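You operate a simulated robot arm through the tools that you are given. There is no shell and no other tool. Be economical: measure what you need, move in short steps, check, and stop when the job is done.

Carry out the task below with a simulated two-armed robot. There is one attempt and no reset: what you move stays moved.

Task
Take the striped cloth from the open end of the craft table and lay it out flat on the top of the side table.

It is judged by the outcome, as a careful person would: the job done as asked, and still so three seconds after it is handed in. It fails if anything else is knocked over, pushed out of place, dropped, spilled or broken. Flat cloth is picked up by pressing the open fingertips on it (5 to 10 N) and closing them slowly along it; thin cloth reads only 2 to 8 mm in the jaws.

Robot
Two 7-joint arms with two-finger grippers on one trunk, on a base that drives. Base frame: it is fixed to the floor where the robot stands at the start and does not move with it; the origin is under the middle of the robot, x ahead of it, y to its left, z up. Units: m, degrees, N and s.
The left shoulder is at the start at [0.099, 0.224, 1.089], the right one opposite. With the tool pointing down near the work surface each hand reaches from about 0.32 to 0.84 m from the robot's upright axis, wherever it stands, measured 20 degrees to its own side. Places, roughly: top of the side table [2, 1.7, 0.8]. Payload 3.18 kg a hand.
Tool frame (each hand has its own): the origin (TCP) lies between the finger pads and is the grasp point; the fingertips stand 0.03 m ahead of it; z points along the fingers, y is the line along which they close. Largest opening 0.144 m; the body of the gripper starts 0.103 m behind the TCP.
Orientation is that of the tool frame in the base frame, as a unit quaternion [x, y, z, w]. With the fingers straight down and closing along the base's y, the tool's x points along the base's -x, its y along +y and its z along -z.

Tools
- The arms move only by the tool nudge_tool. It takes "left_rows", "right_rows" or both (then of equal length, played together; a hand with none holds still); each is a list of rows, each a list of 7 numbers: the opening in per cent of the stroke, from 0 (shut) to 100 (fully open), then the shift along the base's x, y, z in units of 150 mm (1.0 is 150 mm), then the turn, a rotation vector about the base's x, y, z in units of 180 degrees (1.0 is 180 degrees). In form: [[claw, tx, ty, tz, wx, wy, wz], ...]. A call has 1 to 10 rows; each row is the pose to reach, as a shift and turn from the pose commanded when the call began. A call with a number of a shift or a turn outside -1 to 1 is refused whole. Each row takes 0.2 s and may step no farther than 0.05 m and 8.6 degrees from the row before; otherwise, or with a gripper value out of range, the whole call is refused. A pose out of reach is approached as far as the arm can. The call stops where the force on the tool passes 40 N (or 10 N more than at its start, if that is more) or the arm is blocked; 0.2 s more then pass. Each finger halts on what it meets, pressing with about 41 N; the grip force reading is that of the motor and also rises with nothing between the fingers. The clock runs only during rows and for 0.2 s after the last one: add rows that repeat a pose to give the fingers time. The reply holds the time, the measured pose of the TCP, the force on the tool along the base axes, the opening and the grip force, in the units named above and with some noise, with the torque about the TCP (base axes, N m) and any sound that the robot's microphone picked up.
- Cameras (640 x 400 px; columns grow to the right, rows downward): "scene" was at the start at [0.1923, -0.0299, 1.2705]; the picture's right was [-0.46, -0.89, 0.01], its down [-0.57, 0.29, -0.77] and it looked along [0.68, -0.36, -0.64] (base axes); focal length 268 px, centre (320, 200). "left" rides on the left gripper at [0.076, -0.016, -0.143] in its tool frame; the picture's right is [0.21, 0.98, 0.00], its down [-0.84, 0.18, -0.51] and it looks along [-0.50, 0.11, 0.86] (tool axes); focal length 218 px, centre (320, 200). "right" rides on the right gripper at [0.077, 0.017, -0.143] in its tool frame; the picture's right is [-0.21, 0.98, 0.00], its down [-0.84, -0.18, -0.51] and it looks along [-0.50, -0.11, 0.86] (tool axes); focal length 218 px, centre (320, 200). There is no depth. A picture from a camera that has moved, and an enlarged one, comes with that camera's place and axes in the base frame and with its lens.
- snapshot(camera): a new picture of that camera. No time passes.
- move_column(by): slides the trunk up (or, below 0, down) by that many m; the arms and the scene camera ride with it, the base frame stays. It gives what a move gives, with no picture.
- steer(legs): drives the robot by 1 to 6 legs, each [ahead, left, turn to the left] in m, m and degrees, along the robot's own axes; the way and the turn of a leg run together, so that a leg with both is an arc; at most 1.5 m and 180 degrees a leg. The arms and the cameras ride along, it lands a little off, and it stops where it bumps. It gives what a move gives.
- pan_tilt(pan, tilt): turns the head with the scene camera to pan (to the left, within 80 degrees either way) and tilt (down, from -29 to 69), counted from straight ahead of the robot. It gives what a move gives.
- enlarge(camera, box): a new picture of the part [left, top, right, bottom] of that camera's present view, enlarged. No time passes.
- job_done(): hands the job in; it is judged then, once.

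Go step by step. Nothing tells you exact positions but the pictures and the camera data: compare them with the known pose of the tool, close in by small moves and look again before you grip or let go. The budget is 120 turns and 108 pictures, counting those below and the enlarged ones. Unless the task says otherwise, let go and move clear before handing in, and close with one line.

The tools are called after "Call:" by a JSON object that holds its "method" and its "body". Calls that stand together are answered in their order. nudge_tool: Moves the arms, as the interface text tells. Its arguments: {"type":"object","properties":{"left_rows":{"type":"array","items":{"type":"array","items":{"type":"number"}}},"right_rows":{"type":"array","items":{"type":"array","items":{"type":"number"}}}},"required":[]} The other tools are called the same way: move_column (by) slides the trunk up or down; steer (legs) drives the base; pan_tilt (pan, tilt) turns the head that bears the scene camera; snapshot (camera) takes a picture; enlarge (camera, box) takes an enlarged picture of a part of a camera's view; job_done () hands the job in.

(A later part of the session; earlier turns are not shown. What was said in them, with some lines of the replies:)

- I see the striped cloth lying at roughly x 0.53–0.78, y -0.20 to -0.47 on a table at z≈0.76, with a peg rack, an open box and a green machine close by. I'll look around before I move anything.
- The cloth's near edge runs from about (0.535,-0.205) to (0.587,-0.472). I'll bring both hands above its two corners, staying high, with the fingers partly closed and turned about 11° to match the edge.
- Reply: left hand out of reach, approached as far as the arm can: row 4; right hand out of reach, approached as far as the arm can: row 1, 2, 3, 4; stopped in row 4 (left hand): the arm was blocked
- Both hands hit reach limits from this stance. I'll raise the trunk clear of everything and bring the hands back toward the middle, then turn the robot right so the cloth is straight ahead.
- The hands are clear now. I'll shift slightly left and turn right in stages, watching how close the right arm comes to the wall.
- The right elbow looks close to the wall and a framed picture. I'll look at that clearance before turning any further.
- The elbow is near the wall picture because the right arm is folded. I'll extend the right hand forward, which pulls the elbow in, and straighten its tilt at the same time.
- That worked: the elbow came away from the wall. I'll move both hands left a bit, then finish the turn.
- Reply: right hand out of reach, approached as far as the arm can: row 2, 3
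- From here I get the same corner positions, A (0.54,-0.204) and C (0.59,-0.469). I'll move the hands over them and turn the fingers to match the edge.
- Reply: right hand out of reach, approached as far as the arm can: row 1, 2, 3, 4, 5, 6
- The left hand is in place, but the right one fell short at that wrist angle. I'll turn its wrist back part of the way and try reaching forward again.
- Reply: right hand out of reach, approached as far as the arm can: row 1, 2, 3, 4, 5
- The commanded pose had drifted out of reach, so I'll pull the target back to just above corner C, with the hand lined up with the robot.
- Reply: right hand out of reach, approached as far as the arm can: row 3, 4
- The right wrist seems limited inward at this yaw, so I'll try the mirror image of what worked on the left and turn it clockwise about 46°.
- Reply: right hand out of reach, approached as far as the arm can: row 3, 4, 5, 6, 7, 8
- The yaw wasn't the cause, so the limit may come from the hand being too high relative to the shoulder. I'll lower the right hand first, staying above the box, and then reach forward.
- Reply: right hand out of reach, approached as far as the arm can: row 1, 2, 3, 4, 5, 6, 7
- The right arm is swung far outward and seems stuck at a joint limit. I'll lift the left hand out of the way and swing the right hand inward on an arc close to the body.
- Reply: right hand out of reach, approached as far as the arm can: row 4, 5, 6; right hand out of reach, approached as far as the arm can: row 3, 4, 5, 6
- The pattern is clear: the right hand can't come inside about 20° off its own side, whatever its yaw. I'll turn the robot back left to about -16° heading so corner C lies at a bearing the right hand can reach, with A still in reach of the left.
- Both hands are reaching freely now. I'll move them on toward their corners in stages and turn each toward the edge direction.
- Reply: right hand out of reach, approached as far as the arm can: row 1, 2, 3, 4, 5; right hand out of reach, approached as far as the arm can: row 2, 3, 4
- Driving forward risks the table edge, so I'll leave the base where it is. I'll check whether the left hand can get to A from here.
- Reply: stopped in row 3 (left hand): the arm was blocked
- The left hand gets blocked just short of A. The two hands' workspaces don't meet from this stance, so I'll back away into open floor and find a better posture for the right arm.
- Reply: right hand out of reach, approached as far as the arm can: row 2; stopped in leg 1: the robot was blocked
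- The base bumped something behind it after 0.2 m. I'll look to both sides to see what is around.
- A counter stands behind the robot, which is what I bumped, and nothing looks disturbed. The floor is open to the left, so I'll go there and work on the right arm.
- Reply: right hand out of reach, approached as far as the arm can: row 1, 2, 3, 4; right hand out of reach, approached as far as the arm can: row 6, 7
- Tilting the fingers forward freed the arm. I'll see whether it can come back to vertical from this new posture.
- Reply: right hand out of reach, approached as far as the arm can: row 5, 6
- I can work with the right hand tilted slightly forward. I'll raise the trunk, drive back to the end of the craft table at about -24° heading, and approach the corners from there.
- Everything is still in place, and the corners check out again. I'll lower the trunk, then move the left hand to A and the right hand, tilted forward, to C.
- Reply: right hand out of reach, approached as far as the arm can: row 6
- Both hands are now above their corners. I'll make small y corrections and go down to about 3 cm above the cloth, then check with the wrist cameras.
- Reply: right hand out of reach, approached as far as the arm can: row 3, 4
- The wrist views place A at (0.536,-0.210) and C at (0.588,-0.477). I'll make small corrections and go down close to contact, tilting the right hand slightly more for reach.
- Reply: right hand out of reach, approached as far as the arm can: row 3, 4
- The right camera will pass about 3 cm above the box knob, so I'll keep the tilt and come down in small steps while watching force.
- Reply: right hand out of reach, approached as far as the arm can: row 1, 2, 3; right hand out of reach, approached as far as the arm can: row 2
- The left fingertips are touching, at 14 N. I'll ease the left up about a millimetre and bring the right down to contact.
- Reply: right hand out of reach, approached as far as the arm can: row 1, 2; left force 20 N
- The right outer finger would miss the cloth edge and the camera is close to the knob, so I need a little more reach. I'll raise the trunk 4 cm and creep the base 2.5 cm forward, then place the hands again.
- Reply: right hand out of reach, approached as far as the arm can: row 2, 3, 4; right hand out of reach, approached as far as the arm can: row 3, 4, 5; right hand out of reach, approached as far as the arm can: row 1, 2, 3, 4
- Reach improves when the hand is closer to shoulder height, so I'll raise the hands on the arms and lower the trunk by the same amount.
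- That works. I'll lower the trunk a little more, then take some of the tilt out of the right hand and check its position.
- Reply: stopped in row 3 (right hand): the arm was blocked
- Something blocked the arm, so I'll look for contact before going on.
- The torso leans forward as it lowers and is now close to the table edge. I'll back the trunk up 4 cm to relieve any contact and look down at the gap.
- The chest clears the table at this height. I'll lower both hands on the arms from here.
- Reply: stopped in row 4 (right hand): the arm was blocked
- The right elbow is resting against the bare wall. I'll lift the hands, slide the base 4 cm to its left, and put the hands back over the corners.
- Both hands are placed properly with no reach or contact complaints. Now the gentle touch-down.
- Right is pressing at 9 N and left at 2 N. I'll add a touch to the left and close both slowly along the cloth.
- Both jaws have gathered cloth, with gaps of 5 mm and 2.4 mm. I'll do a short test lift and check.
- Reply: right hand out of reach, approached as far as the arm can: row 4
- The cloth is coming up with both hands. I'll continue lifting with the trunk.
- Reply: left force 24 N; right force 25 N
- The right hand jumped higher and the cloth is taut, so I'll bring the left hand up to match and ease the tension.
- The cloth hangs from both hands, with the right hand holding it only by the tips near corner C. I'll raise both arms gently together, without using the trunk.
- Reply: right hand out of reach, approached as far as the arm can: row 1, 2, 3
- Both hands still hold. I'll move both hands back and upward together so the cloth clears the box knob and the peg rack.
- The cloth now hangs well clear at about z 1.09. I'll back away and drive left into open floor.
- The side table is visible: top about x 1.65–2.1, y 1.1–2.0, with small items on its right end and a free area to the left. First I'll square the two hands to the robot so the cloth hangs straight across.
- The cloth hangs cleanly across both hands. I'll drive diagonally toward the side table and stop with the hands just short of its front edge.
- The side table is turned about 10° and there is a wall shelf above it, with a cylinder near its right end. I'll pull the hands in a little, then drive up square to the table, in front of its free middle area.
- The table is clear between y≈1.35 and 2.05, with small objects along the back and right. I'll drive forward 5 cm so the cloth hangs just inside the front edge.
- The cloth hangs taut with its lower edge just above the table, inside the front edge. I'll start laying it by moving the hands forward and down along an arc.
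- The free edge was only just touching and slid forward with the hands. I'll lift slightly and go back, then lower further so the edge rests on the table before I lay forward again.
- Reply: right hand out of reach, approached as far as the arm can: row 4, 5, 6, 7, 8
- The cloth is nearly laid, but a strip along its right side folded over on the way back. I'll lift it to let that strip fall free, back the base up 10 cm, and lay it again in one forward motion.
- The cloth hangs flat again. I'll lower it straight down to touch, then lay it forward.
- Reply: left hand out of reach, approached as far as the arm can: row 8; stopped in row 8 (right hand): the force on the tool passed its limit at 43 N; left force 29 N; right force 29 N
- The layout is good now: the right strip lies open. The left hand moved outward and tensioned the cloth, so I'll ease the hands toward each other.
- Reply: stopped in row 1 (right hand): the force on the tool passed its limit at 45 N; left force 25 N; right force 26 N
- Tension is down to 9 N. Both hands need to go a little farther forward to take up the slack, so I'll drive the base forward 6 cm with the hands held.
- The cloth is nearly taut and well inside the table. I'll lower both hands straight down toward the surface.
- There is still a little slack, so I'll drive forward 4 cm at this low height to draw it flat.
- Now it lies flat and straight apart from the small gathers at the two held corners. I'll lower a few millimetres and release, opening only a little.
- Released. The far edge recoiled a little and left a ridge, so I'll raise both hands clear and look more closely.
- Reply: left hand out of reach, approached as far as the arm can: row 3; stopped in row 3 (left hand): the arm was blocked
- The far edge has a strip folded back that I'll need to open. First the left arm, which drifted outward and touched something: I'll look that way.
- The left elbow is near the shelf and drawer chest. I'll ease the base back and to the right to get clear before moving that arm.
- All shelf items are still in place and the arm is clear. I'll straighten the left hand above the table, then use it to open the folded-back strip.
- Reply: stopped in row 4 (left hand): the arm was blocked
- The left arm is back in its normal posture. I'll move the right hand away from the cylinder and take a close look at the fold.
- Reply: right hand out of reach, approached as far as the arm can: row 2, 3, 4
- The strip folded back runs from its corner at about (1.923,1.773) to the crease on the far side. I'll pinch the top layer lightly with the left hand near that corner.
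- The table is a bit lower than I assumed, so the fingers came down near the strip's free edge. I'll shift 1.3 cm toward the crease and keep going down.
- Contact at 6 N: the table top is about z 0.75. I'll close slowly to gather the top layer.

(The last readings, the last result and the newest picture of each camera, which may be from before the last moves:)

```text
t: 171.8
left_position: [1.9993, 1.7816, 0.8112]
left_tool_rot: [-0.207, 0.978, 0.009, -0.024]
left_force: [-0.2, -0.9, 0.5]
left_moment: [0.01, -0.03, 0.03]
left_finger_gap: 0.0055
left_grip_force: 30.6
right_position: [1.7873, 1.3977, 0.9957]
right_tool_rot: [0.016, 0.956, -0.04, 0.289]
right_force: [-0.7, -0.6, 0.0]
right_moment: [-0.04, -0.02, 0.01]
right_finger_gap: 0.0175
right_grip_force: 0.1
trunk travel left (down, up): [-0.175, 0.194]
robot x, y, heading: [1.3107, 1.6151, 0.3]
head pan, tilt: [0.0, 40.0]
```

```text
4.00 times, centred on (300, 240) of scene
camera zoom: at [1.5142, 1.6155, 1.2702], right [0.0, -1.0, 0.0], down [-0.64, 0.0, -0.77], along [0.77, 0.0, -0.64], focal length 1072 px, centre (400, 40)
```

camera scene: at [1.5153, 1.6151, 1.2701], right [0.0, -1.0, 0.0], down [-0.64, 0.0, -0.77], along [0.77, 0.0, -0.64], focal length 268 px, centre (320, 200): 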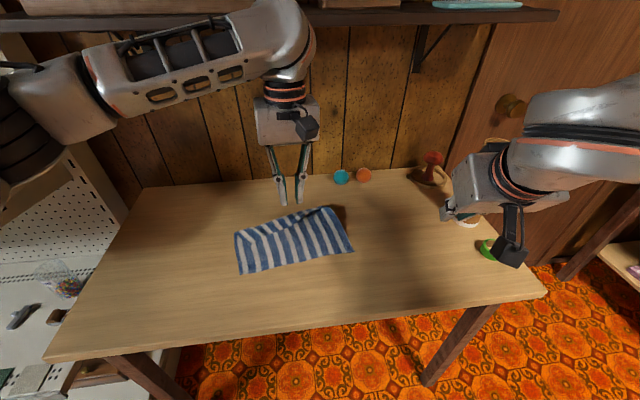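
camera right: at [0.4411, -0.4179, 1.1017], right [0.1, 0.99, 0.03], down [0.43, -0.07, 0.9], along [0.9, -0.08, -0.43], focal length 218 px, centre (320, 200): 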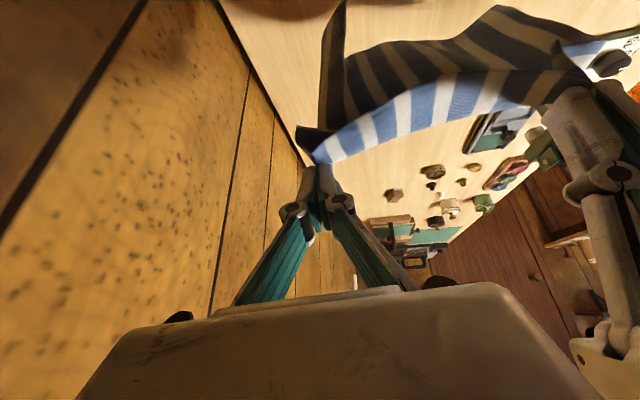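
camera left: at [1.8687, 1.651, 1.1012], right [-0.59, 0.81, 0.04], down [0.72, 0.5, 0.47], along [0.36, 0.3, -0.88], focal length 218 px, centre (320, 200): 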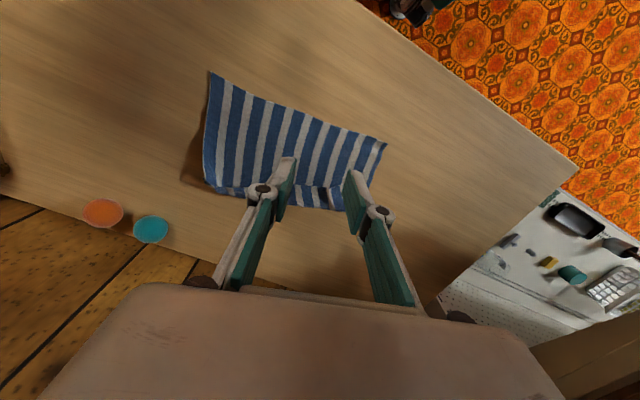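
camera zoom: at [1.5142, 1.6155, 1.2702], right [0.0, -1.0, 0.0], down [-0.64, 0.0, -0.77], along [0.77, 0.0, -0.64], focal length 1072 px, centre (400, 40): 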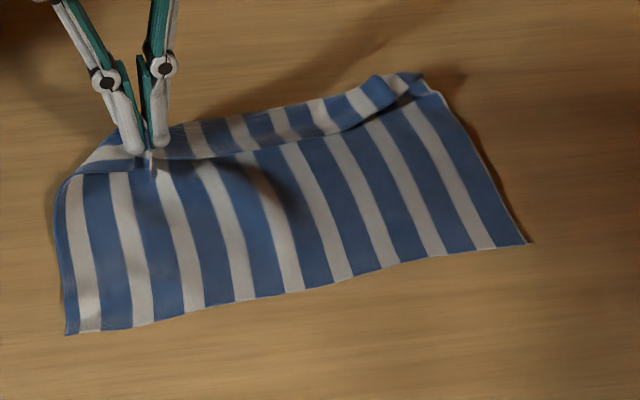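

The strip lifted. I'll carry it forward over the crease, about 6–7 cm away from the robot, and set it down.

Call:
{"method": "nudge_tool", "body": {"left_rows": [[0, 0.1, 0.045, 0.05, 0, 0, 0], [0, 0.2, 0.09, 0.05, 0, 0, 0], [0, 0.3, 0.135, 0.0, 0, 0, 0], [0, 0.37, 0.17, -0.08, 0, 0, 0], [0, 0.4, 0.18, -0.15, 0, 0, 0]]}}

Call:
{"method": "enlarge", "body": {"camera": "scene", "box": [220, 170, 380, 290]}}

```text
t: 173.0
left_position: [2.0574, 1.8076, 0.7877]
left_tool_rot: [-0.207, 0.978, 0.007, -0.026]
left_force: [0.5, 2.5, 1.1]
left_moment: [-0.11, -0.05, 0.01]
left_finger_gap: 0.0048
left_grip_force: 45.3
right_position: [1.7874, 1.3976, 0.9959]
right_tool_rot: [0.016, 0.956, -0.041, 0.289]
right_force: [0.9, -0.2, 0.0]
right_moment: [-0.01, 0.01, 0.01]
right_finger_gap: 0.017
right_grip_force: 0.0
trunk travel left (down, up): [-0.175, 0.194]
robot x, y, heading: [1.3148, 1.6167, 0.4]
head pan, tilt: [0.0, 40.0]
```

```text
3.33 times, centred on (300, 230) of scene
camera zoom: at [1.5145, 1.6156, 1.2701], right [0.01, -1.0, 0.0], down [-0.64, 0.0, -0.77], along [0.77, 0.0, -0.64], focal length 894 px, centre (387, 100)
```

zoom: 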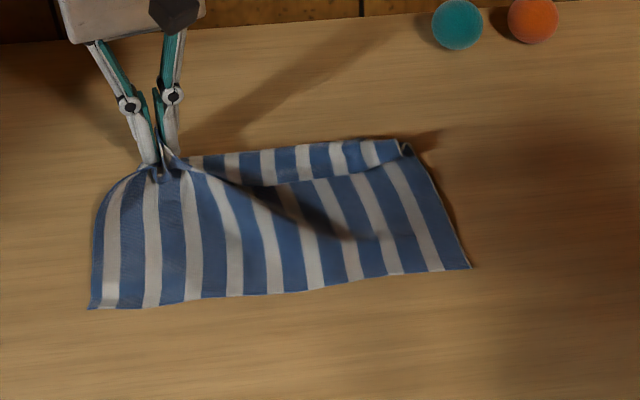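

Call:
{"method": "nudge_tool", "body": {"left_rows": [[3, 0, 0, -0.01, 0, 0, 0], [6, 0, 0, -0.01, 0, 0, 0], [9, 0, 0, -0.01, 0, 0, 0], [9, 0, 0, 0.1, 0, 0, 0], [9, 0, 0, 0.35, 0, 0, 0], [9, 0, 0.0, 0.6, 0, 0, 0]]}}

Call:
{"method": "enlarge", "body": {"camera": "scene", "box": [220, 180, 360, 280]}}

```text
t: 174.4
left_position: [2.0579, 1.8065, 0.8782]
left_tool_rot: [-0.207, 0.978, 0.008, -0.024]
left_force: [0.2, -0.9, -0.1]
left_moment: [0.0, -0.01, -0.01]
left_finger_gap: 0.0127
left_grip_force: 0.1
right_position: [1.787, 1.3983, 0.9972]
right_tool_rot: [0.016, 0.956, -0.041, 0.289]
right_force: [0.1, -0.2, 0.2]
right_moment: [0.04, -0.02, -0.03]
right_finger_gap: 0.0174
right_grip_force: 0.1
trunk travel left (down, up): [-0.175, 0.194]
robot x, y, heading: [1.3138, 1.6146, 0.4]
head pan, tilt: [0.0, 40.0]
```

```text
4.00 times, centred on (290, 230) of scene
camera zoom: at [1.5138, 1.6153, 1.2704], right [0.0, -1.0, 0.0], down [-0.64, 0.0, -0.77], along [0.77, 0.0, -0.64], focal length 1072 px, centre (440, 80)
```

zoom: 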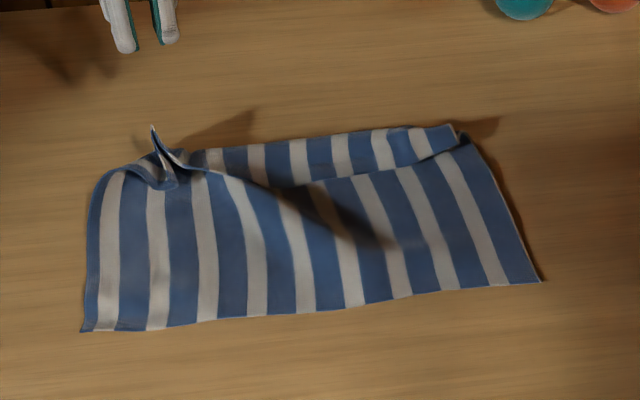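

The pinch caught both layers, so the strip is still folded along the far edge. Next idea: set one fingertip on the lower layer and the other on the strip's free edge, then open the jaws so they push the two layers apart. I'll pull back, turn the wrist and move the base closer.

Call:
{"method": "nudge_tool", "body": {"left_rows": [[14, -0.25, -0.1, 0.0, 0, 0, 0.042], [14, -0.5, -0.2, 0.05, 0, 0, 0.084], [14, -0.75, -0.35, 0.1, 0, 0, 0.126], [14, -0.95, -0.5, 0.1, 0, 0, 0.168], [14, -0.95, -0.5, 0.1, 0, 0, 0.21], [14, -0.95, -0.5, 0.1, 0, 0, 0.252], [14, -0.95, -0.5, 0.1, 0, 0, 0.294], [14, -0.95, -0.5, 0.1, 0, 0, 0.336]]}}

Call:
{"method": "steer", "body": {"legs": [[0.08, 0, 0]]}}

```text
t: 176.2
left_position: [1.9146, 1.7315, 0.8942]
left_tool_rot: [-0.672, 0.74, -0.006, -0.026]
left_force: [0.0, -0.5, 0.1]
left_moment: [0.02, -0.04, 0.01]
left_finger_gap: 0.02
left_grip_force: 0.0
right_position: [1.7868, 1.3982, 0.9965]
right_tool_rot: [0.016, 0.957, -0.041, 0.288]
right_force: [-0.3, 0.3, -0.3]
right_moment: [0.03, 0.01, -0.01]
right_finger_gap: 0.0175
right_grip_force: 0.1
trunk travel left (down, up): [-0.175, 0.194]
robot x, y, heading: [1.3089, 1.6139, 0.2]
head pan, tilt: [0.0, 40.0]
```

```text
t: 177.3
left_position: [1.9953, 1.7325, 0.8928]
left_tool_rot: [-0.672, 0.74, -0.006, -0.026]
left_force: [0.5, -0.2, -0.1]
left_moment: [-0.01, 0.02, 0.01]
left_finger_gap: 0.02
left_grip_force: 0.1
right_position: [1.8689, 1.4001, 0.9964]
right_tool_rot: [0.015, 0.956, -0.04, 0.289]
right_force: [-0.6, -0.1, -0.1]
right_moment: [0.01, -0.03, -0.02]
right_finger_gap: 0.0173
right_grip_force: 0.1
trunk travel left (down, up): [-0.175, 0.194]
robot x, y, heading: [1.3927, 1.6151, 0.4]
head pan, tilt: [0.0, 40.0]
```

The wrist turned fully, so the fingers now open along x. I'll place them over the strip's free edge and go down to contact.

Call:
{"method": "nudge_tool", "body": {"left_rows": [[14, 0.06, -0.07, -0.17, 0, -0.004, 0], [14, 0.12, -0.14, -0.34, 0, -0.0083, 0], [14, 0.18, -0.21, -0.5, 0, -0.0083, 0], [14, 0.24, -0.283, -0.62, 0, -0.0083, 0], [14, 0.24, -0.283, -0.68, 0, -0.0083, 0], [14, 0.24, -0.283, -0.68, 0, -0.0083, 0]]}}

Call:
{"method": "enlarge", "body": {"camera": "scene", "box": [220, 180, 380, 280]}}

```text
t: 178.7
left_position: [2.0309, 1.6899, 0.7895]
left_tool_rot: [-0.672, 0.741, -0.015, -0.016]
left_force: [0.0, 0.5, 0.6]
left_moment: [0.0, 0.03, -0.04]
left_finger_gap: 0.0203
left_grip_force: 0.1
right_position: [1.8677, 1.3996, 0.9965]
right_tool_rot: [0.015, 0.957, -0.04, 0.288]
right_force: [-0.1, 0.2, 0.7]
right_moment: [0.05, 0.0, 0.03]
right_finger_gap: 0.0171
right_grip_force: 0.1
trunk travel left (down, up): [-0.175, 0.194]
robot x, y, heading: [1.3921, 1.6123, 0.4]
head pan, tilt: [0.0, 40.0]
```

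```text
4.00 times, centred on (300, 230) of scene
camera zoom: at [1.5943, 1.6163, 1.2701], right [0.01, -1.0, 0.0], down [-0.64, 0.0, -0.77], along [0.77, 0.01, -0.64], focal length 1072 px, centre (400, 80)
```

zoom: 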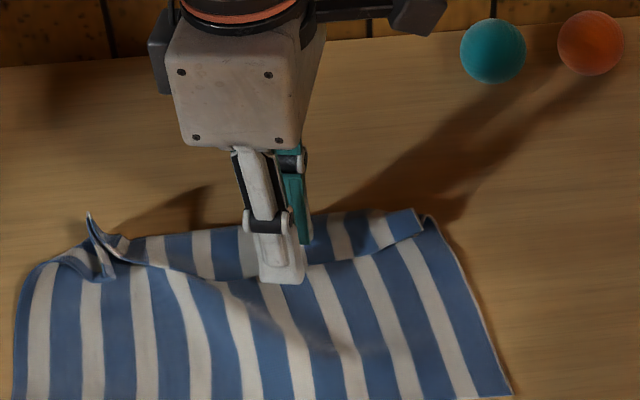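

The placement is right: near finger on the lower layer, far finger on the strip. Now I'll touch down and open the jaws.

Call:
{"method": "nudge_tool", "body": {"left_rows": [[14, 0, 0, -0.03, 0, 0, 0], [14, 0, 0, -0.055, 0, 0, 0]]}}

Call:
{"method": "nudge_tool", "body": {"left_rows": [[14, 0, 0, -0.008, 0, 0, 0], [14, 0, 0, -0.008, 0, 0, 0]]}}

```text
t: 179.3
left_position: [2.0324, 1.6923, 0.7811]
left_tool_rot: [-0.672, 0.74, -0.016, -0.017]
left_force: [0.7, 0.1, 0.6]
left_moment: [-0.01, 0.0, -0.02]
left_finger_gap: 0.0202
left_grip_force: 0.0
right_position: [1.8682, 1.4001, 0.996]
right_tool_rot: [0.015, 0.956, -0.04, 0.289]
right_force: [-0.1, -0.7, -0.1]
right_moment: [-0.03, 0.0, -0.01]
right_finger_gap: 0.0174
right_grip_force: 0.1
trunk travel left (down, up): [-0.175, 0.194]
robot x, y, heading: [1.3929, 1.6178, 0.5]
head pan, tilt: [0.0, 40.0]
```

```text
t: 179.9
left_position: [2.0306, 1.691, 0.7815]
left_tool_rot: [-0.671, 0.741, -0.015, -0.017]
left_force: [0.4, -1.1, 2.8]
left_moment: [0.01, -0.05, -0.01]
left_finger_gap: 0.0206
left_grip_force: 0.3
right_position: [1.8681, 1.3995, 0.997]
right_tool_rot: [0.015, 0.957, -0.04, 0.288]
right_force: [0.5, -0.7, 0.4]
right_moment: [0.01, -0.02, -0.02]
right_finger_gap: 0.0175
right_grip_force: 0.0
trunk travel left (down, up): [-0.175, 0.194]
robot x, y, heading: [1.3934, 1.6176, 0.7]
head pan, tilt: [0.0, 40.0]
```

Call:
{"method": "nudge_tool", "body": {"left_rows": [[14, 0, 0, -0.008, 0, 0, 0], [22, 0, 0, -0.008, 0, 0, 0], [30, 0, 0, -0.008, 0, 0, 0], [38, 0, 0, -0.008, 0, 0, 0], [46, 0, 0, -0.008, 0, 0, 0], [54, 0, 0, -0.008, 0, 0, 0], [62, 0, 0, -0.008, 0, 0, 0], [70, 0, 0, -0.008, 0, 0, 0], [78, 0, 0, -0.008, 0, 0, 0], [86, 0, 0, -0.008, 0, 0, 0]]}}

Call:
{"method": "enlarge", "body": {"camera": "scene", "box": [220, 180, 380, 280]}}

```text
t: 182.1
left_position: [2.0295, 1.69, 0.7788]
left_tool_rot: [-0.671, 0.741, -0.016, -0.018]
left_force: [1.4, 0.3, 0.4]
left_moment: [0.02, 0.01, -0.04]
left_finger_gap: 0.1236
left_grip_force: 0.1
right_position: [1.8666, 1.4008, 0.9966]
right_tool_rot: [0.015, 0.956, -0.041, 0.289]
right_force: [-0.6, -1.3, -0.1]
right_moment: [0.03, -0.02, 0.0]
right_finger_gap: 0.0174
right_grip_force: 0.1
trunk travel left (down, up): [-0.175, 0.194]
robot x, y, heading: [1.3937, 1.6155, 0.5]
head pan, tilt: [0.0, 40.0]
```

```text
4.00 times, centred on (300, 230) of scene
camera zoom: at [1.5944, 1.6164, 1.2701], right [0.01, -1.0, 0.0], down [-0.64, 0.0, -0.77], along [0.77, 0.01, -0.64], focal length 1072 px, centre (400, 80)
```

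zoom: 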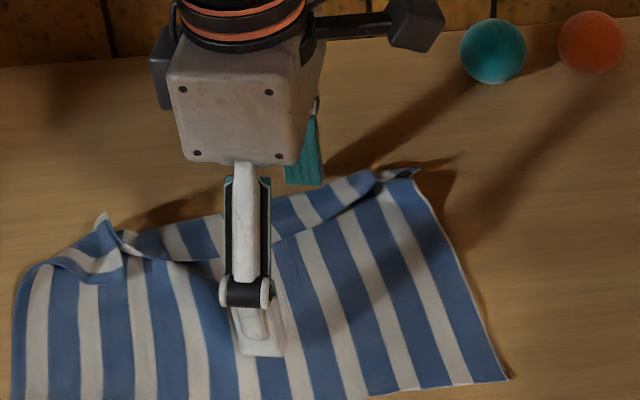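

That took out the slack and partly opened the right end. I'll repeat the stroke with firmer, continuous contact.

Call:
{"method": "nudge_tool", "body": {"left_rows": [[70, 0, 0, 0.15, 0, 0, 0], [40, 0.05, 0, 0.2, 0, 0, 0], [14, 0.16, 0, 0.2, 0, 0, 0], [14, 0.17, 0.03, 0.12, 0, 0, 0], [14, 0.17, 0.03, 0.05, 0, 0, 0], [14, 0.17, 0.03, 0.03, 0, 0, 0]]}}

Call:
{"method": "nudge_tool", "body": {"left_rows": [[14, 0, 0, -0.01, 0, 0, 0], [14, 0, 0, -0.015, 0, 0, 0]]}}

Call:
{"method": "nudge_tool", "body": {"left_rows": [[14, 0, 0, -0.01, 0, 0, 0], [14, 0, 0, -0.01, 0, 0, 0]]}}

```text
t: 183.5
left_position: [2.0562, 1.6944, 0.7846]
left_tool_rot: [-0.671, 0.741, -0.016, -0.017]
left_force: [1.0, -0.2, 0.3]
left_moment: [0.0, -0.02, 0.01]
left_finger_gap: 0.0202
left_grip_force: 0.0
right_position: [1.8677, 1.3991, 0.9961]
right_tool_rot: [0.015, 0.957, -0.04, 0.288]
right_force: [-0.3, -0.2, -0.9]
right_moment: [-0.02, -0.03, -0.01]
right_finger_gap: 0.0173
right_grip_force: 0.1
trunk travel left (down, up): [-0.175, 0.194]
robot x, y, heading: [1.3943, 1.6164, 0.3]
head pan, tilt: [0.0, 40.0]
```

```text
t: 184.1
left_position: [2.0564, 1.695, 0.7823]
left_tool_rot: [-0.671, 0.741, -0.015, -0.017]
left_force: [-1.1, 0.0, -0.8]
left_moment: [0.02, 0.03, -0.02]
left_finger_gap: 0.0203
left_grip_force: 0.1
right_position: [1.8676, 1.4001, 0.9962]
right_tool_rot: [0.015, 0.956, -0.04, 0.289]
right_force: [0.0, 0.3, 0.3]
right_moment: [-0.06, 0.02, -0.01]
right_finger_gap: 0.0173
right_grip_force: 0.0
trunk travel left (down, up): [-0.175, 0.194]
robot x, y, heading: [1.392, 1.6176, 0.6]
head pan, tilt: [0.0, 40.0]
```

```text
t: 184.7
left_position: [2.0565, 1.6952, 0.7818]
left_tool_rot: [-0.671, 0.741, -0.016, -0.017]
left_force: [0.4, -1.1, 0.4]
left_moment: [0.02, -0.03, -0.02]
left_finger_gap: 0.02
left_grip_force: 0.1
right_position: [1.8683, 1.3992, 0.9967]
right_tool_rot: [0.015, 0.956, -0.04, 0.289]
right_force: [-0.1, 1.3, 0.5]
right_moment: [-0.03, -0.01, 0.01]
right_finger_gap: 0.0173
right_grip_force: 0.1
trunk travel left (down, up): [-0.175, 0.194]
robot x, y, heading: [1.3952, 1.6163, 0.7]
head pan, tilt: [0.0, 40.0]
```

Call:
{"method": "nudge_tool", "body": {"left_rows": [[14, 0, 0, -0.008, 0, 0, 0], [14, 0, 0, -0.012, 0, 0, 0]]}}

Call:
{"method": "enlarge", "body": {"camera": "scene", "box": [220, 170, 380, 270]}}

```text
t: 185.3
left_position: [2.0558, 1.6951, 0.7818]
left_tool_rot: [-0.671, 0.741, -0.016, -0.016]
left_force: [-0.9, -1.1, 5.9]
left_moment: [0.01, -0.09, 0.0]
left_finger_gap: 0.0197
left_grip_force: 0.0
right_position: [1.867, 1.3999, 0.9974]
right_tool_rot: [0.016, 0.957, -0.04, 0.288]
right_force: [0.4, 0.6, 0.4]
right_moment: [-0.01, 0.02, 0.03]
right_finger_gap: 0.0172
right_grip_force: 0.1
trunk travel left (down, up): [-0.175, 0.194]
robot x, y, heading: [1.3911, 1.6171, 0.5]
head pan, tilt: [0.0, 40.0]
```

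```text
4.00 times, centred on (300, 220) of scene
camera zoom: at [1.5938, 1.6163, 1.2703], right [0.01, -1.0, 0.0], down [-0.64, 0.0, -0.77], along [0.77, 0.01, -0.64], focal length 1072 px, centre (400, 120)
```

zoom: 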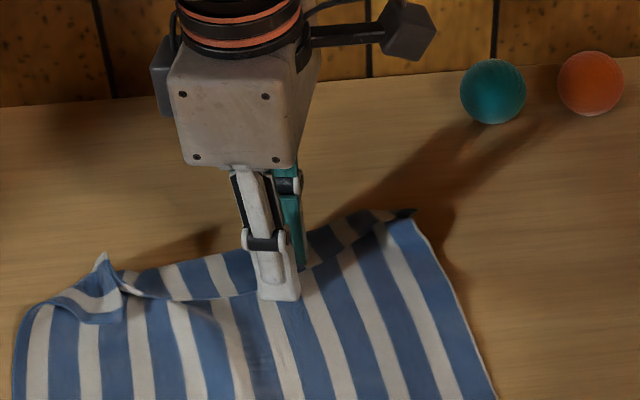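

Call:
{"method": "nudge_tool", "body": {"left_rows": [[20, 0, 0, -0.004, 0, 0, 0], [27, 0, 0, -0.008, 0, 0, 0], [34, 0, 0, -0.011, 0, 0, 0], [41, 0, 0, -0.014, 0, 0, 0], [48, 0, 0, -0.017, 0, 0, 0], [55, 0, 0, -0.02, 0, 0, 0], [62, 0, 0, -0.022, 0, 0, 0], [70, 0, 0, -0.024, 0, 0, 0], [78, 0, 0, -0.026, 0, 0, 0], [86, 0, 0, -0.028, 0, 0, 0]]}}

Call:
{"method": "enlarge", "body": {"camera": "scene", "box": [220, 170, 380, 270]}}

```text
t: 187.5
left_position: [2.056, 1.6965, 0.7739]
left_tool_rot: [-0.672, 0.741, -0.014, -0.017]
left_force: [-0.5, 0.6, -0.4]
left_moment: [0.01, -0.01, 0.03]
left_finger_gap: 0.124
left_grip_force: 0.2
right_position: [1.867, 1.3997, 0.9957]
right_tool_rot: [0.015, 0.957, -0.04, 0.289]
right_force: [-1.1, 0.1, -1.0]
right_moment: [0.01, -0.02, -0.02]
right_finger_gap: 0.0173
right_grip_force: 0.0
trunk travel left (down, up): [-0.175, 0.194]
robot x, y, heading: [1.3904, 1.6178, 0.7]
head pan, tilt: [0.0, 40.0]
```

```text
4.00 times, centred on (300, 220) of scene
camera zoom: at [1.5944, 1.6164, 1.2701], right [0.01, -1.0, 0.0], down [-0.64, 0.0, -0.77], along [0.77, 0.01, -0.64], focal length 1072 px, centre (400, 120)
```

zoom: 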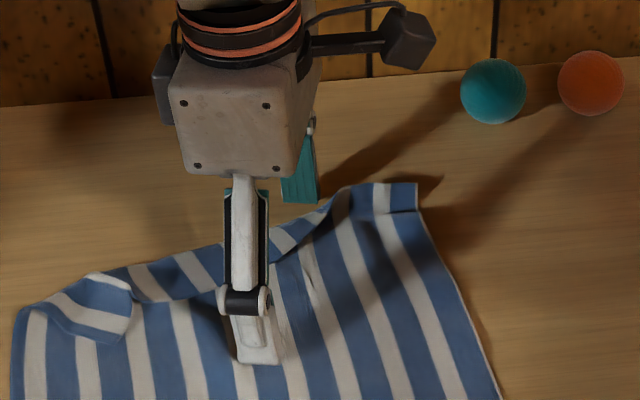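

Big progress: the right half is fully open now. I'll repeat the stroke on the remaining left part of the strip.

Call:
{"method": "nudge_tool", "body": {"left_rows": [[60, 0, 0, 0.2, 0, 0, 0], [14, -0.05, 0.15, 0.25, 0, 0, 0], [14, -0.1, 0.33, 0.2, 0, 0, 0], [14, -0.107, 0.33, 0.1, 0, 0, 0], [14, -0.107, 0.33, 0.045, 0, 0, 0], [14, -0.107, 0.33, 0.024, 0, 0, 0], [14, -0.107, 0.33, 0.022, 0, 0, 0]]}}

Call:
{"method": "enlarge", "body": {"camera": "scene", "box": [200, 180, 360, 280]}}

```text
t: 189.1
left_position: [2.0387, 1.7438, 0.7804]
left_tool_rot: [-0.672, 0.74, -0.015, -0.017]
left_force: [-1.2, 1.8, 8.3]
left_moment: [0.12, -0.1, 0.01]
left_finger_gap: 0.0192
left_grip_force: 0.0
right_position: [1.867, 1.3993, 0.9969]
right_tool_rot: [0.015, 0.956, -0.041, 0.289]
right_force: [0.6, -0.5, 0.0]
right_moment: [0.0, 0.02, 0.0]
right_finger_gap: 0.0172
right_grip_force: 0.1
trunk travel left (down, up): [-0.175, 0.194]
robot x, y, heading: [1.392, 1.6152, 0.4]
head pan, tilt: [0.0, 40.0]
```

```text
4.00 times, centred on (280, 230) of scene
camera zoom: at [1.5935, 1.6164, 1.2705], right [0.01, -1.0, 0.0], down [-0.64, 0.0, -0.77], along [0.77, 0.01, -0.64], focal length 1072 px, centre (480, 80)
```

zoom: 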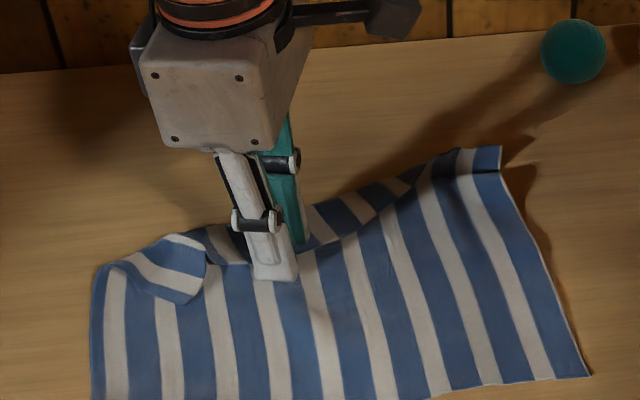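

Call:
{"method": "nudge_tool", "body": {"left_rows": [[20, 0, 0, -0.004, 0, 0, 0], [27, 0, 0, -0.008, 0, 0, 0], [34, 0, 0, -0.011, 0, 0, 0], [41, 0, 0, -0.015, 0, 0, 0], [48, 0, 0, -0.02, 0, 0, 0], [55, 0, 0, -0.025, 0, 0, 0], [62, 0, 0, -0.03, 0, 0, 0], [70, 0, 0, -0.035, 0, 0, 0], [78, 0, 0, -0.04, 0, 0, 0], [86, 0, 0, -0.045, 0, 0, 0]]}}

Call:
{"method": "enlarge", "body": {"camera": "scene", "box": [200, 180, 360, 280]}}

```text
t: 191.3
left_position: [2.039, 1.7449, 0.7733]
left_tool_rot: [-0.672, 0.74, -0.015, -0.018]
left_force: [0.3, 0.6, 0.4]
left_moment: [0.01, -0.02, -0.01]
left_finger_gap: 0.124
left_grip_force: 0.1
right_position: [1.867, 1.4001, 0.9955]
right_tool_rot: [0.016, 0.957, -0.04, 0.288]
right_force: [0.9, -0.4, 0.6]
right_moment: [-0.04, 0.04, 0.02]
right_finger_gap: 0.0174
right_grip_force: 0.0
trunk travel left (down, up): [-0.175, 0.194]
robot x, y, heading: [1.3948, 1.6185, 0.4]
head pan, tilt: [0.0, 40.0]
```

```text
4.00 times, centred on (280, 230) of scene
camera zoom: at [1.5944, 1.6164, 1.27], right [0.01, -1.0, 0.0], down [-0.64, 0.0, -0.77], along [0.77, 0.01, -0.64], focal length 1072 px, centre (480, 80)
```

zoom: 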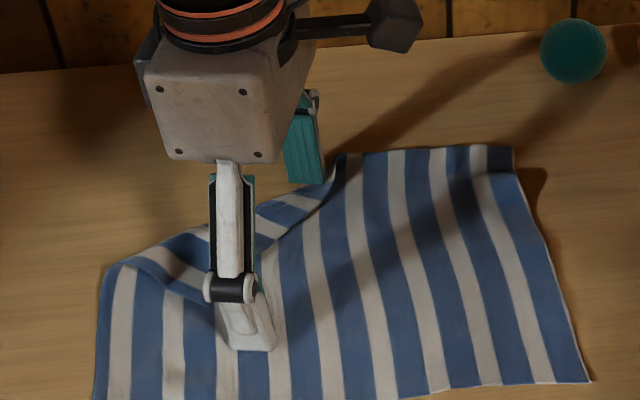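

Most of the strip is open now, and only the left corner is still folded. I'll turn the wrist to match the diagonal of that fold and repeat there.

Call:
{"method": "nudge_tool", "body": {"left_rows": [[60, 0, 0, 0.2, 0, 0, 0.035], [14, -0.05, 0.05, 0.28, 0, 0, 0.07], [14, -0.1, 0.1, 0.28, 0, 0, 0.105], [14, -0.15, 0.15, 0.25, 0, 0, 0.14], [14, -0.2, 0.194, 0.2, 0, 0, 0.14], [14, -0.2, 0.194, 0.1, 0, 0, 0.14], [14, -0.2, 0.194, 0.06, 0, 0, 0.14], [14, -0.2, 0.194, 0.047, 0, 0, 0.14]]}}

Call:
{"method": "enlarge", "body": {"camera": "scene", "box": [200, 180, 360, 280]}}

```text
t: 193.1
left_position: [2.0103, 1.7755, 0.7803]
left_tool_rot: [0.817, -0.576, 0.02, 0.012]
left_force: [0.0, 1.3, 11.7]
left_moment: [0.22, -0.12, -0.01]
left_finger_gap: 0.0189
left_grip_force: 0.1
right_position: [1.8667, 1.4003, 0.9978]
right_tool_rot: [0.015, 0.956, -0.04, 0.289]
right_force: [-0.1, 0.0, 0.4]
right_moment: [-0.02, -0.01, 0.0]
right_finger_gap: 0.0173
right_grip_force: 0.0
trunk travel left (down, up): [-0.175, 0.194]
robot x, y, heading: [1.3927, 1.6172, 0.3]
head pan, tilt: [0.0, 40.0]
```

```text
4.00 times, centred on (280, 230) of scene
camera zoom: at [1.5931, 1.6163, 1.2707], right [0.01, -1.0, 0.0], down [-0.64, 0.0, -0.77], along [0.77, 0.01, -0.64], focal length 1072 px, centre (480, 80)
```

zoom: 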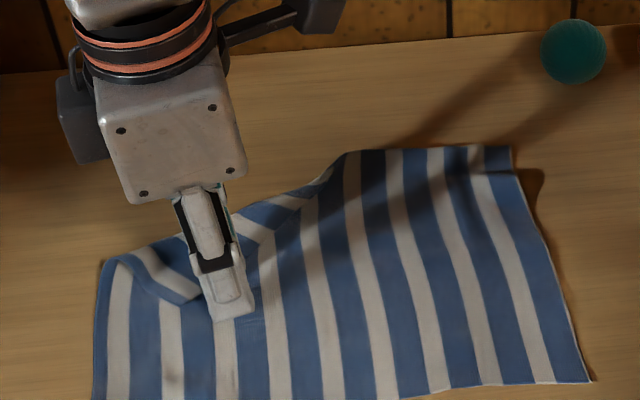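

Call:
{"method": "nudge_tool", "body": {"left_rows": [[20, 0, 0, -0.004, 0, 0, 0], [27, 0, 0, -0.008, 0, 0, 0], [34, 0, 0, -0.011, 0, 0, 0], [41, 0, 0, -0.015, 0, 0, 0], [48, 0, 0, -0.02, 0, 0, 0], [55, 0, 0, -0.025, 0, 0, 0], [62, 0, 0, -0.03, 0, 0, 0], [70, 0, 0, -0.035, 0, 0, 0], [78, 0, 0, -0.04, 0, 0, 0], [86, 0, 0, -0.045, 0, 0, 0]]}}

Call:
{"method": "nudge_tool", "body": {"left_rows": [[86, 0, 0, 0.15, 0, 0, 0], [60, -0.2, 0, 0.3, 0, 0, 0], [40, -0.45, 0, 0.45, 0, 0, 0], [30, -0.7, 0.1, 0.5, 0, 0, 0], [30, -0.9, 0.3, 0.5, 0, 0, 0]]}}

Call:
{"method": "enlarge", "body": {"camera": "scene", "box": [200, 160, 400, 300]}}

```text
t: 195.3
left_position: [2.0092, 1.773, 0.7707]
left_tool_rot: [0.817, -0.576, 0.018, 0.013]
left_force: [-0.2, 0.2, 0.3]
left_moment: [0.02, 0.01, 0.04]
left_finger_gap: 0.1241
left_grip_force: 0.0
right_position: [1.8675, 1.3994, 0.9961]
right_tool_rot: [0.015, 0.957, -0.04, 0.288]
right_force: [0.1, -1.1, 0.1]
right_moment: [0.0, 0.02, -0.04]
right_finger_gap: 0.0171
right_grip_force: 0.0
trunk travel left (down, up): [-0.175, 0.194]
robot x, y, heading: [1.3942, 1.6158, 0.7]
head pan, tilt: [0.0, 40.0]
```

```text
t: 196.5
left_position: [1.922, 1.8097, 0.8705]
left_tool_rot: [0.808, -0.589, 0.013, 0.032]
left_force: [0.3, 0.0, -0.6]
left_moment: [-0.04, -0.03, 0.02]
left_finger_gap: 0.0432
left_grip_force: 0.1
left hand out of reach, approached as far as the arm can: row 3, 4, 5
right_position: [1.8682, 1.4016, 0.9951]
right_tool_rot: [0.015, 0.956, -0.041, 0.289]
right_force: [0.7, 1.0, -0.1]
right_moment: [-0.03, 0.01, -0.01]
right_finger_gap: 0.0174
right_grip_force: 0.1
trunk travel left (down, up): [-0.175, 0.194]
robot x, y, heading: [1.3906, 1.6159, 0.5]
head pan, tilt: [0.0, 40.0]
```

```text
2.86 times, centred on (300, 230) of scene
camera zoom: at [1.5945, 1.6183, 1.27], right [0.01, -1.0, 0.0], down [-0.64, -0.01, -0.77], along [0.77, 0.0, -0.64], focal length 766 px, centre (377, 114)
```

zoom: 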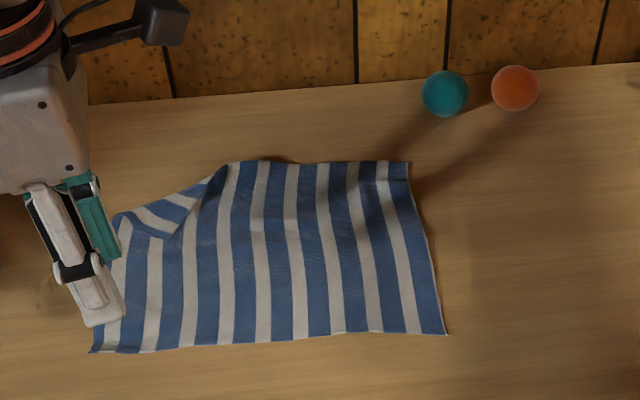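

Only the small corner triangle at the left is still folded. One more stroke, aligned with that corner's diagonal.

Call:
{"method": "nudge_tool", "body": {"left_rows": [[14, 0.2, 0, 0, 0, 0, 0.03], [14, 0.45, 0, -0.05, 0, 0, 0.06], [14, 0.65, -0.03, -0.1, 0, 0, 0.09], [14, 0.8, -0.06, -0.2, 0, 0, 0.1], [14, 0.867, -0.074, -0.35, 0, 0, 0.1], [14, 0.867, -0.074, -0.5, 0, 0, 0.1], [14, 0.867, -0.074, -0.56, 0, 0, 0.1], [14, 0.867, -0.074, -0.58, 0, 0, 0.1]]}}

Call:
{"method": "enlarge", "body": {"camera": "scene", "box": [200, 160, 360, 260]}}

```text
t: 198.3
left_position: [2.0916, 1.8129, 0.7856]
left_tool_rot: [0.89, -0.454, 0.02, 0.026]
left_force: [-0.5, 0.3, -0.4]
left_moment: [-0.05, 0.0, 0.03]
left_finger_gap: 0.0201
left_grip_force: 0.1
left hand out of reach, approached as far as the arm can: row 1, 2, 3, 4, 5, 6, 7, 8
right_position: [1.8681, 1.3997, 0.996]
right_tool_rot: [0.015, 0.957, -0.04, 0.288]
right_force: [0.9, 0.6, 0.1]
right_moment: [0.0, 0.04, 0.0]
right_finger_gap: 0.0167
right_grip_force: 0.1
trunk travel left (down, up): [-0.175, 0.194]
robot x, y, heading: [1.388, 1.6189, 0.4]
head pan, tilt: [0.0, 40.0]
```

```text
4.00 times, centred on (280, 210) of scene
camera zoom: at [1.5942, 1.6164, 1.2701], right [0.01, -1.0, 0.0], down [-0.64, 0.0, -0.77], along [0.77, 0.01, -0.64], focal length 1072 px, centre (480, 160)
```

zoom: 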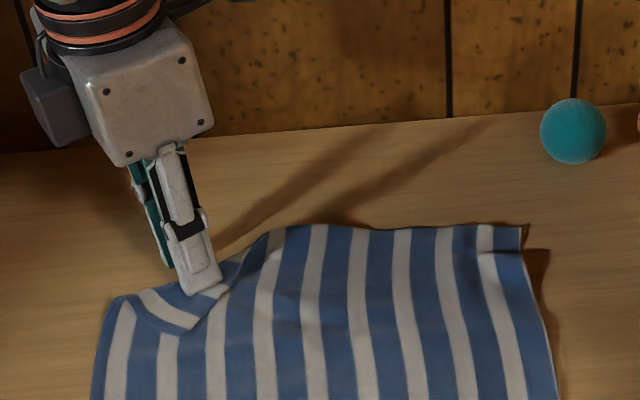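

The hand landed about 4 cm too far, so I'll lift a little, correct, and come back down.

Call:
{"method": "nudge_tool", "body": {"left_rows": [[14, 0, 0, 0.12, 0, 0, 0], [14, -0.13, -0.05, 0.15, 0, 0, 0], [14, -0.267, -0.095, 0.12, 0, 0, 0], [14, -0.267, -0.095, 0.03, 0, 0, 0], [14, -0.267, -0.095, -0.01, 0, 0, 0], [14, -0.267, -0.095, -0.02, 0, 0, 0]]}}

```text
t: 199.7
left_position: [2.0904, 1.814, 0.7814]
left_tool_rot: [0.89, -0.455, 0.021, 0.028]
left_force: [-0.8, 0.0, 3.6]
left_moment: [0.0, 0.04, -0.02]
left_finger_gap: 0.0196
left_grip_force: 0.1
left hand out of reach, approached as far as the arm can: row 1, 2, 3, 4, 5, 6
right_position: [1.867, 1.3993, 0.9955]
right_tool_rot: [0.016, 0.956, -0.041, 0.289]
right_force: [-0.2, -0.4, -0.3]
right_moment: [-0.02, -0.01, 0.0]
right_finger_gap: 0.0174
right_grip_force: 0.1
trunk travel left (down, up): [-0.175, 0.194]
robot x, y, heading: [1.3926, 1.6189, 0.4]
head pan, tilt: [0.0, 40.0]
```

Call:
{"method": "nudge_tool", "body": {"left_rows": [[14, 0, 0, 0.15, 0, 0, -0.03], [14, 0, 0, 0.2, 0, 0, -0.065], [14, -0.1, -0.03, 0.2, 0, 0, -0.1], [14, -0.2, -0.05, 0.2, 0, 0, -0.135], [14, -0.273, -0.07, 0.15, 0, 0, -0.14], [14, -0.273, -0.07, 0.08, 0, 0, -0.14], [14, -0.273, -0.07, 0.04, 0, 0, -0.14]]}}

```text
t: 201.3
left_position: [2.0486, 1.807, 0.7869]
left_tool_rot: [0.779, -0.627, 0.017, 0.015]
left_force: [0.1, 0.2, 0.6]
left_moment: [0.01, 0.0, -0.03]
left_finger_gap: 0.0202
left_grip_force: 0.0
right_position: [1.8671, 1.399, 0.9958]
right_tool_rot: [0.014, 0.957, -0.04, 0.289]
right_force: [0.4, 0.2, 0.2]
right_moment: [0.03, -0.03, 0.0]
right_finger_gap: 0.0171
right_grip_force: 0.2
trunk travel left (down, up): [-0.175, 0.194]
robot x, y, heading: [1.3926, 1.6196, 0.6]
head pan, tilt: [0.0, 40.0]
```

Call:
{"method": "nudge_tool", "body": {"left_rows": [[14, 0, 0, -0.025, 0, 0, 0], [14, 0, 0, -0.042, 0, 0, 0]]}}

Call:
{"method": "enlarge", "body": {"camera": "scene", "box": [200, 160, 360, 260]}}

```text
t: 201.9
left_position: [2.0492, 1.8064, 0.7807]
left_tool_rot: [0.779, -0.626, 0.018, 0.013]
left_force: [-0.7, 0.5, 7.1]
left_moment: [0.06, 0.0, 0.02]
left_finger_gap: 0.0195
left_grip_force: 0.1
right_position: [1.8663, 1.3996, 0.997]
right_tool_rot: [0.016, 0.956, -0.04, 0.289]
right_force: [0.7, 0.4, 0.7]
right_moment: [-0.02, -0.01, 0.02]
right_finger_gap: 0.0172
right_grip_force: 0.0
trunk travel left (down, up): [-0.175, 0.194]
robot x, y, heading: [1.3916, 1.6176, -0.1]
head pan, tilt: [0.0, 40.0]
```

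```text
4.00 times, centred on (280, 210) of scene
camera zoom: at [1.5934, 1.6163, 1.2705], right [0.01, -1.0, 0.0], down [-0.64, 0.0, -0.77], along [0.77, 0.01, -0.64], focal length 1072 px, centre (480, 160)
```

zoom: 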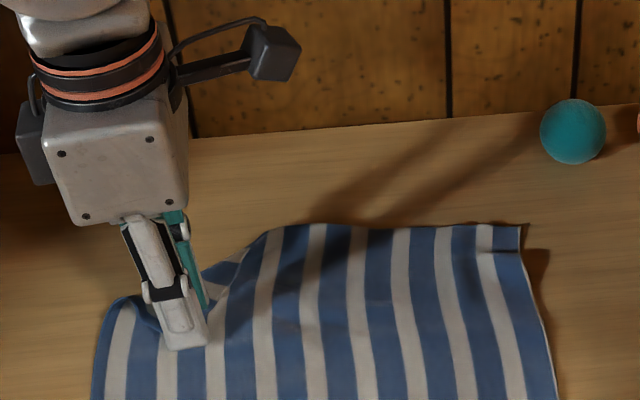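

Call:
{"method": "nudge_tool", "body": {"left_rows": [[20, 0, 0, -0.004, 0, 0, 0], [28, 0, 0.01, -0.008, 0, 0, 0], [37, 0, 0.03, -0.012, 0, 0, 0], [46, 0, 0.05, -0.018, 0, 0, 0], [55, 0.02, 0.07, -0.024, 0, 0, 0], [64, 0.04, 0.09, -0.03, 0, 0, 0], [73, 0.06, 0.11, -0.036, 0, 0, 0], [82, 0.08, 0.13, -0.042, 0, 0, 0], [91, 0.1, 0.15, -0.05, 0, 0, 0], [99, 0.12, 0.17, -0.06, 0, 0, 0]]}}

Call:
{"method": "nudge_tool", "body": {"left_rows": [[99, 0.02, 0.03, 0.2, 0, 0, 0], [70, 0, 0.05, 0.4, 0, 0, 0], [40, 0, 0.1, 0.5, 0, 0, 0], [30, 0, 0.2, 0.6, 0, 0, -0.04], [30, -0.1, 0.3, 0.6, 0, 0, -0.08], [30, -0.2, 0.3, 0.6, 0, 0, -0.12]]}}

Call:
{"method": "enlarge", "body": {"camera": "scene", "box": [200, 160, 400, 300]}}

```text
t: 204.1
left_position: [2.0663, 1.8311, 0.7683]
left_tool_rot: [0.779, -0.627, 0.017, 0.014]
left_force: [-0.2, -0.6, -0.3]
left_moment: [-0.03, -0.02, -0.01]
left_finger_gap: 0.1427
left_grip_force: 0.1
right_position: [1.8682, 1.3987, 0.9965]
right_tool_rot: [0.015, 0.956, -0.04, 0.289]
right_force: [-1.5, 0.3, -0.8]
right_moment: [0.03, 0.0, -0.04]
right_finger_gap: 0.0171
right_grip_force: 0.1
trunk travel left (down, up): [-0.175, 0.194]
robot x, y, heading: [1.3905, 1.6169, 0.5]
head pan, tilt: [0.0, 40.0]
```

```text
t: 205.5
left_position: [2.035, 1.8771, 0.8599]
left_tool_rot: [-0.648, 0.761, -0.014, -0.017]
left_force: [1.0, 0.2, 0.4]
left_moment: [0.02, 0.0, -0.01]
left_finger_gap: 0.0432
left_grip_force: 0.0
right_position: [1.8663, 1.4002, 0.9955]
right_tool_rot: [0.016, 0.956, -0.041, 0.289]
right_force: [0.2, 0.2, -0.1]
right_moment: [0.03, 0.0, -0.01]
right_finger_gap: 0.0175
right_grip_force: 0.1
trunk travel left (down, up): [-0.175, 0.194]
robot x, y, heading: [1.392, 1.6147, 0.3]
head pan, tilt: [0.0, 40.0]
```

```text
2.86 times, centred on (300, 230) of scene
camera zoom: at [1.5943, 1.6163, 1.2701], right [0.01, -1.0, 0.0], down [-0.64, 0.0, -0.77], along [0.77, 0.0, -0.64], focal length 766 px, centre (377, 114)
```

zoom: 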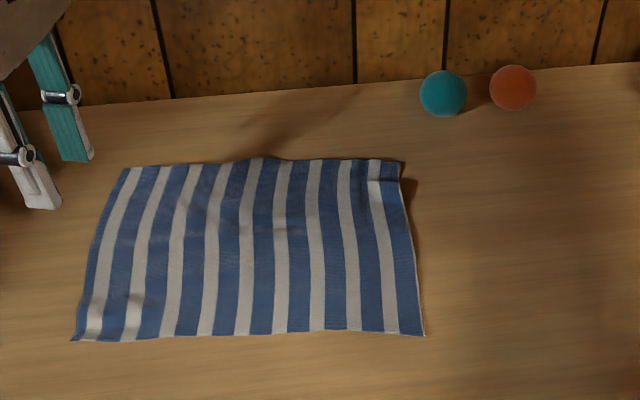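

The cloth is now fully spread with all four corners out. I'll back the robot straight away with hands above the table and take a final look.

Call:
{"method": "steer", "body": {"legs": [[-0.3, 0, 0]]}}

Call:
{"method": "snapshot", "body": {"camera": "scene"}}

Call:
{"method": "enlarge", "body": {"camera": "scene", "box": [240, 110, 370, 200]}}

```text
t: 207.6
left_position: [1.7302, 1.8741, 0.8596]
left_tool_rot: [-0.648, 0.762, -0.014, -0.017]
left_force: [-1.2, -1.0, 0.0]
left_moment: [0.02, -0.03, 0.02]
left_finger_gap: 0.043
left_grip_force: 0.0
right_position: [1.563, 1.3977, 0.9973]
right_tool_rot: [0.016, 0.957, -0.04, 0.288]
right_force: [0.2, 0.8, -0.1]
right_moment: [-0.02, -0.03, 0.02]
right_finger_gap: 0.017
right_grip_force: 0.0
trunk travel left (down, up): [-0.175, 0.194]
robot x, y, heading: [1.0888, 1.6154, 0.3]
head pan, tilt: [0.0, 40.0]
```

```text
2 pictures are left
camera scene: at [1.2888, 1.6144, 1.2702], right [0.01, -1.0, 0.0], down [-0.64, 0.0, -0.77], along [0.77, 0.0, -0.64], focal length 268 px, centre (320, 200)
```

scene: 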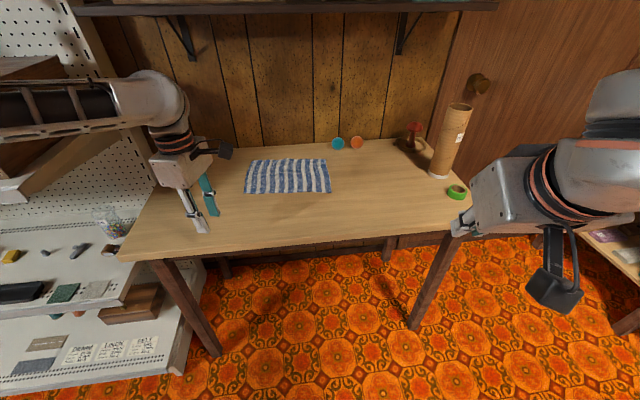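

```text
4.44 times, centred on (305, 155) of scene
camera zoom: at [1.2888, 1.6144, 1.2702], right [0.01, -1.0, 0.0], down [-0.64, 0.0, -0.77], along [0.77, 0.0, -0.64], focal length 1192 px, centre (387, 400)
```

zoom: 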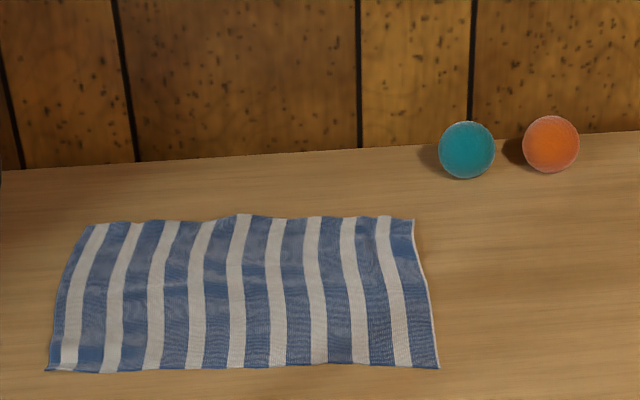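

The cloth lies flat and fully open, and everything else is in place. One more step back to clear the hands, then I hand it in.

Call:
{"method": "steer", "body": {"legs": [[-0.2, 0, 0]]}}

Call:
{"method": "job_done", "body": {}}

```text
t: 209.2
left_position: [1.5285, 1.8729, 0.8597]
left_tool_rot: [-0.648, 0.761, -0.014, -0.018]
left_force: [-0.8, -0.7, -0.6]
left_moment: [0.01, -0.05, -0.03]
left_finger_gap: 0.043
left_grip_force: 0.1
right_position: [1.3602, 1.3954, 0.996]
right_tool_rot: [0.015, 0.957, -0.04, 0.288]
right_force: [-0.7, -0.1, 0.0]
right_moment: [0.01, -0.03, 0.0]
right_finger_gap: 0.0171
right_grip_force: 0.0
trunk travel left (down, up): [-0.175, 0.194]
robot x, y, heading: [0.8824, 1.6136, 0.5]
head pan, tilt: [0.0, 40.0]
```

```text
The job is handed in.
```

The striped cloth is laid out flat on the side table, both hands are clear, and nothing looked moved in the pictures I took. On the way the base bumped the counter and the arms touched the wall and came up against the shelf.
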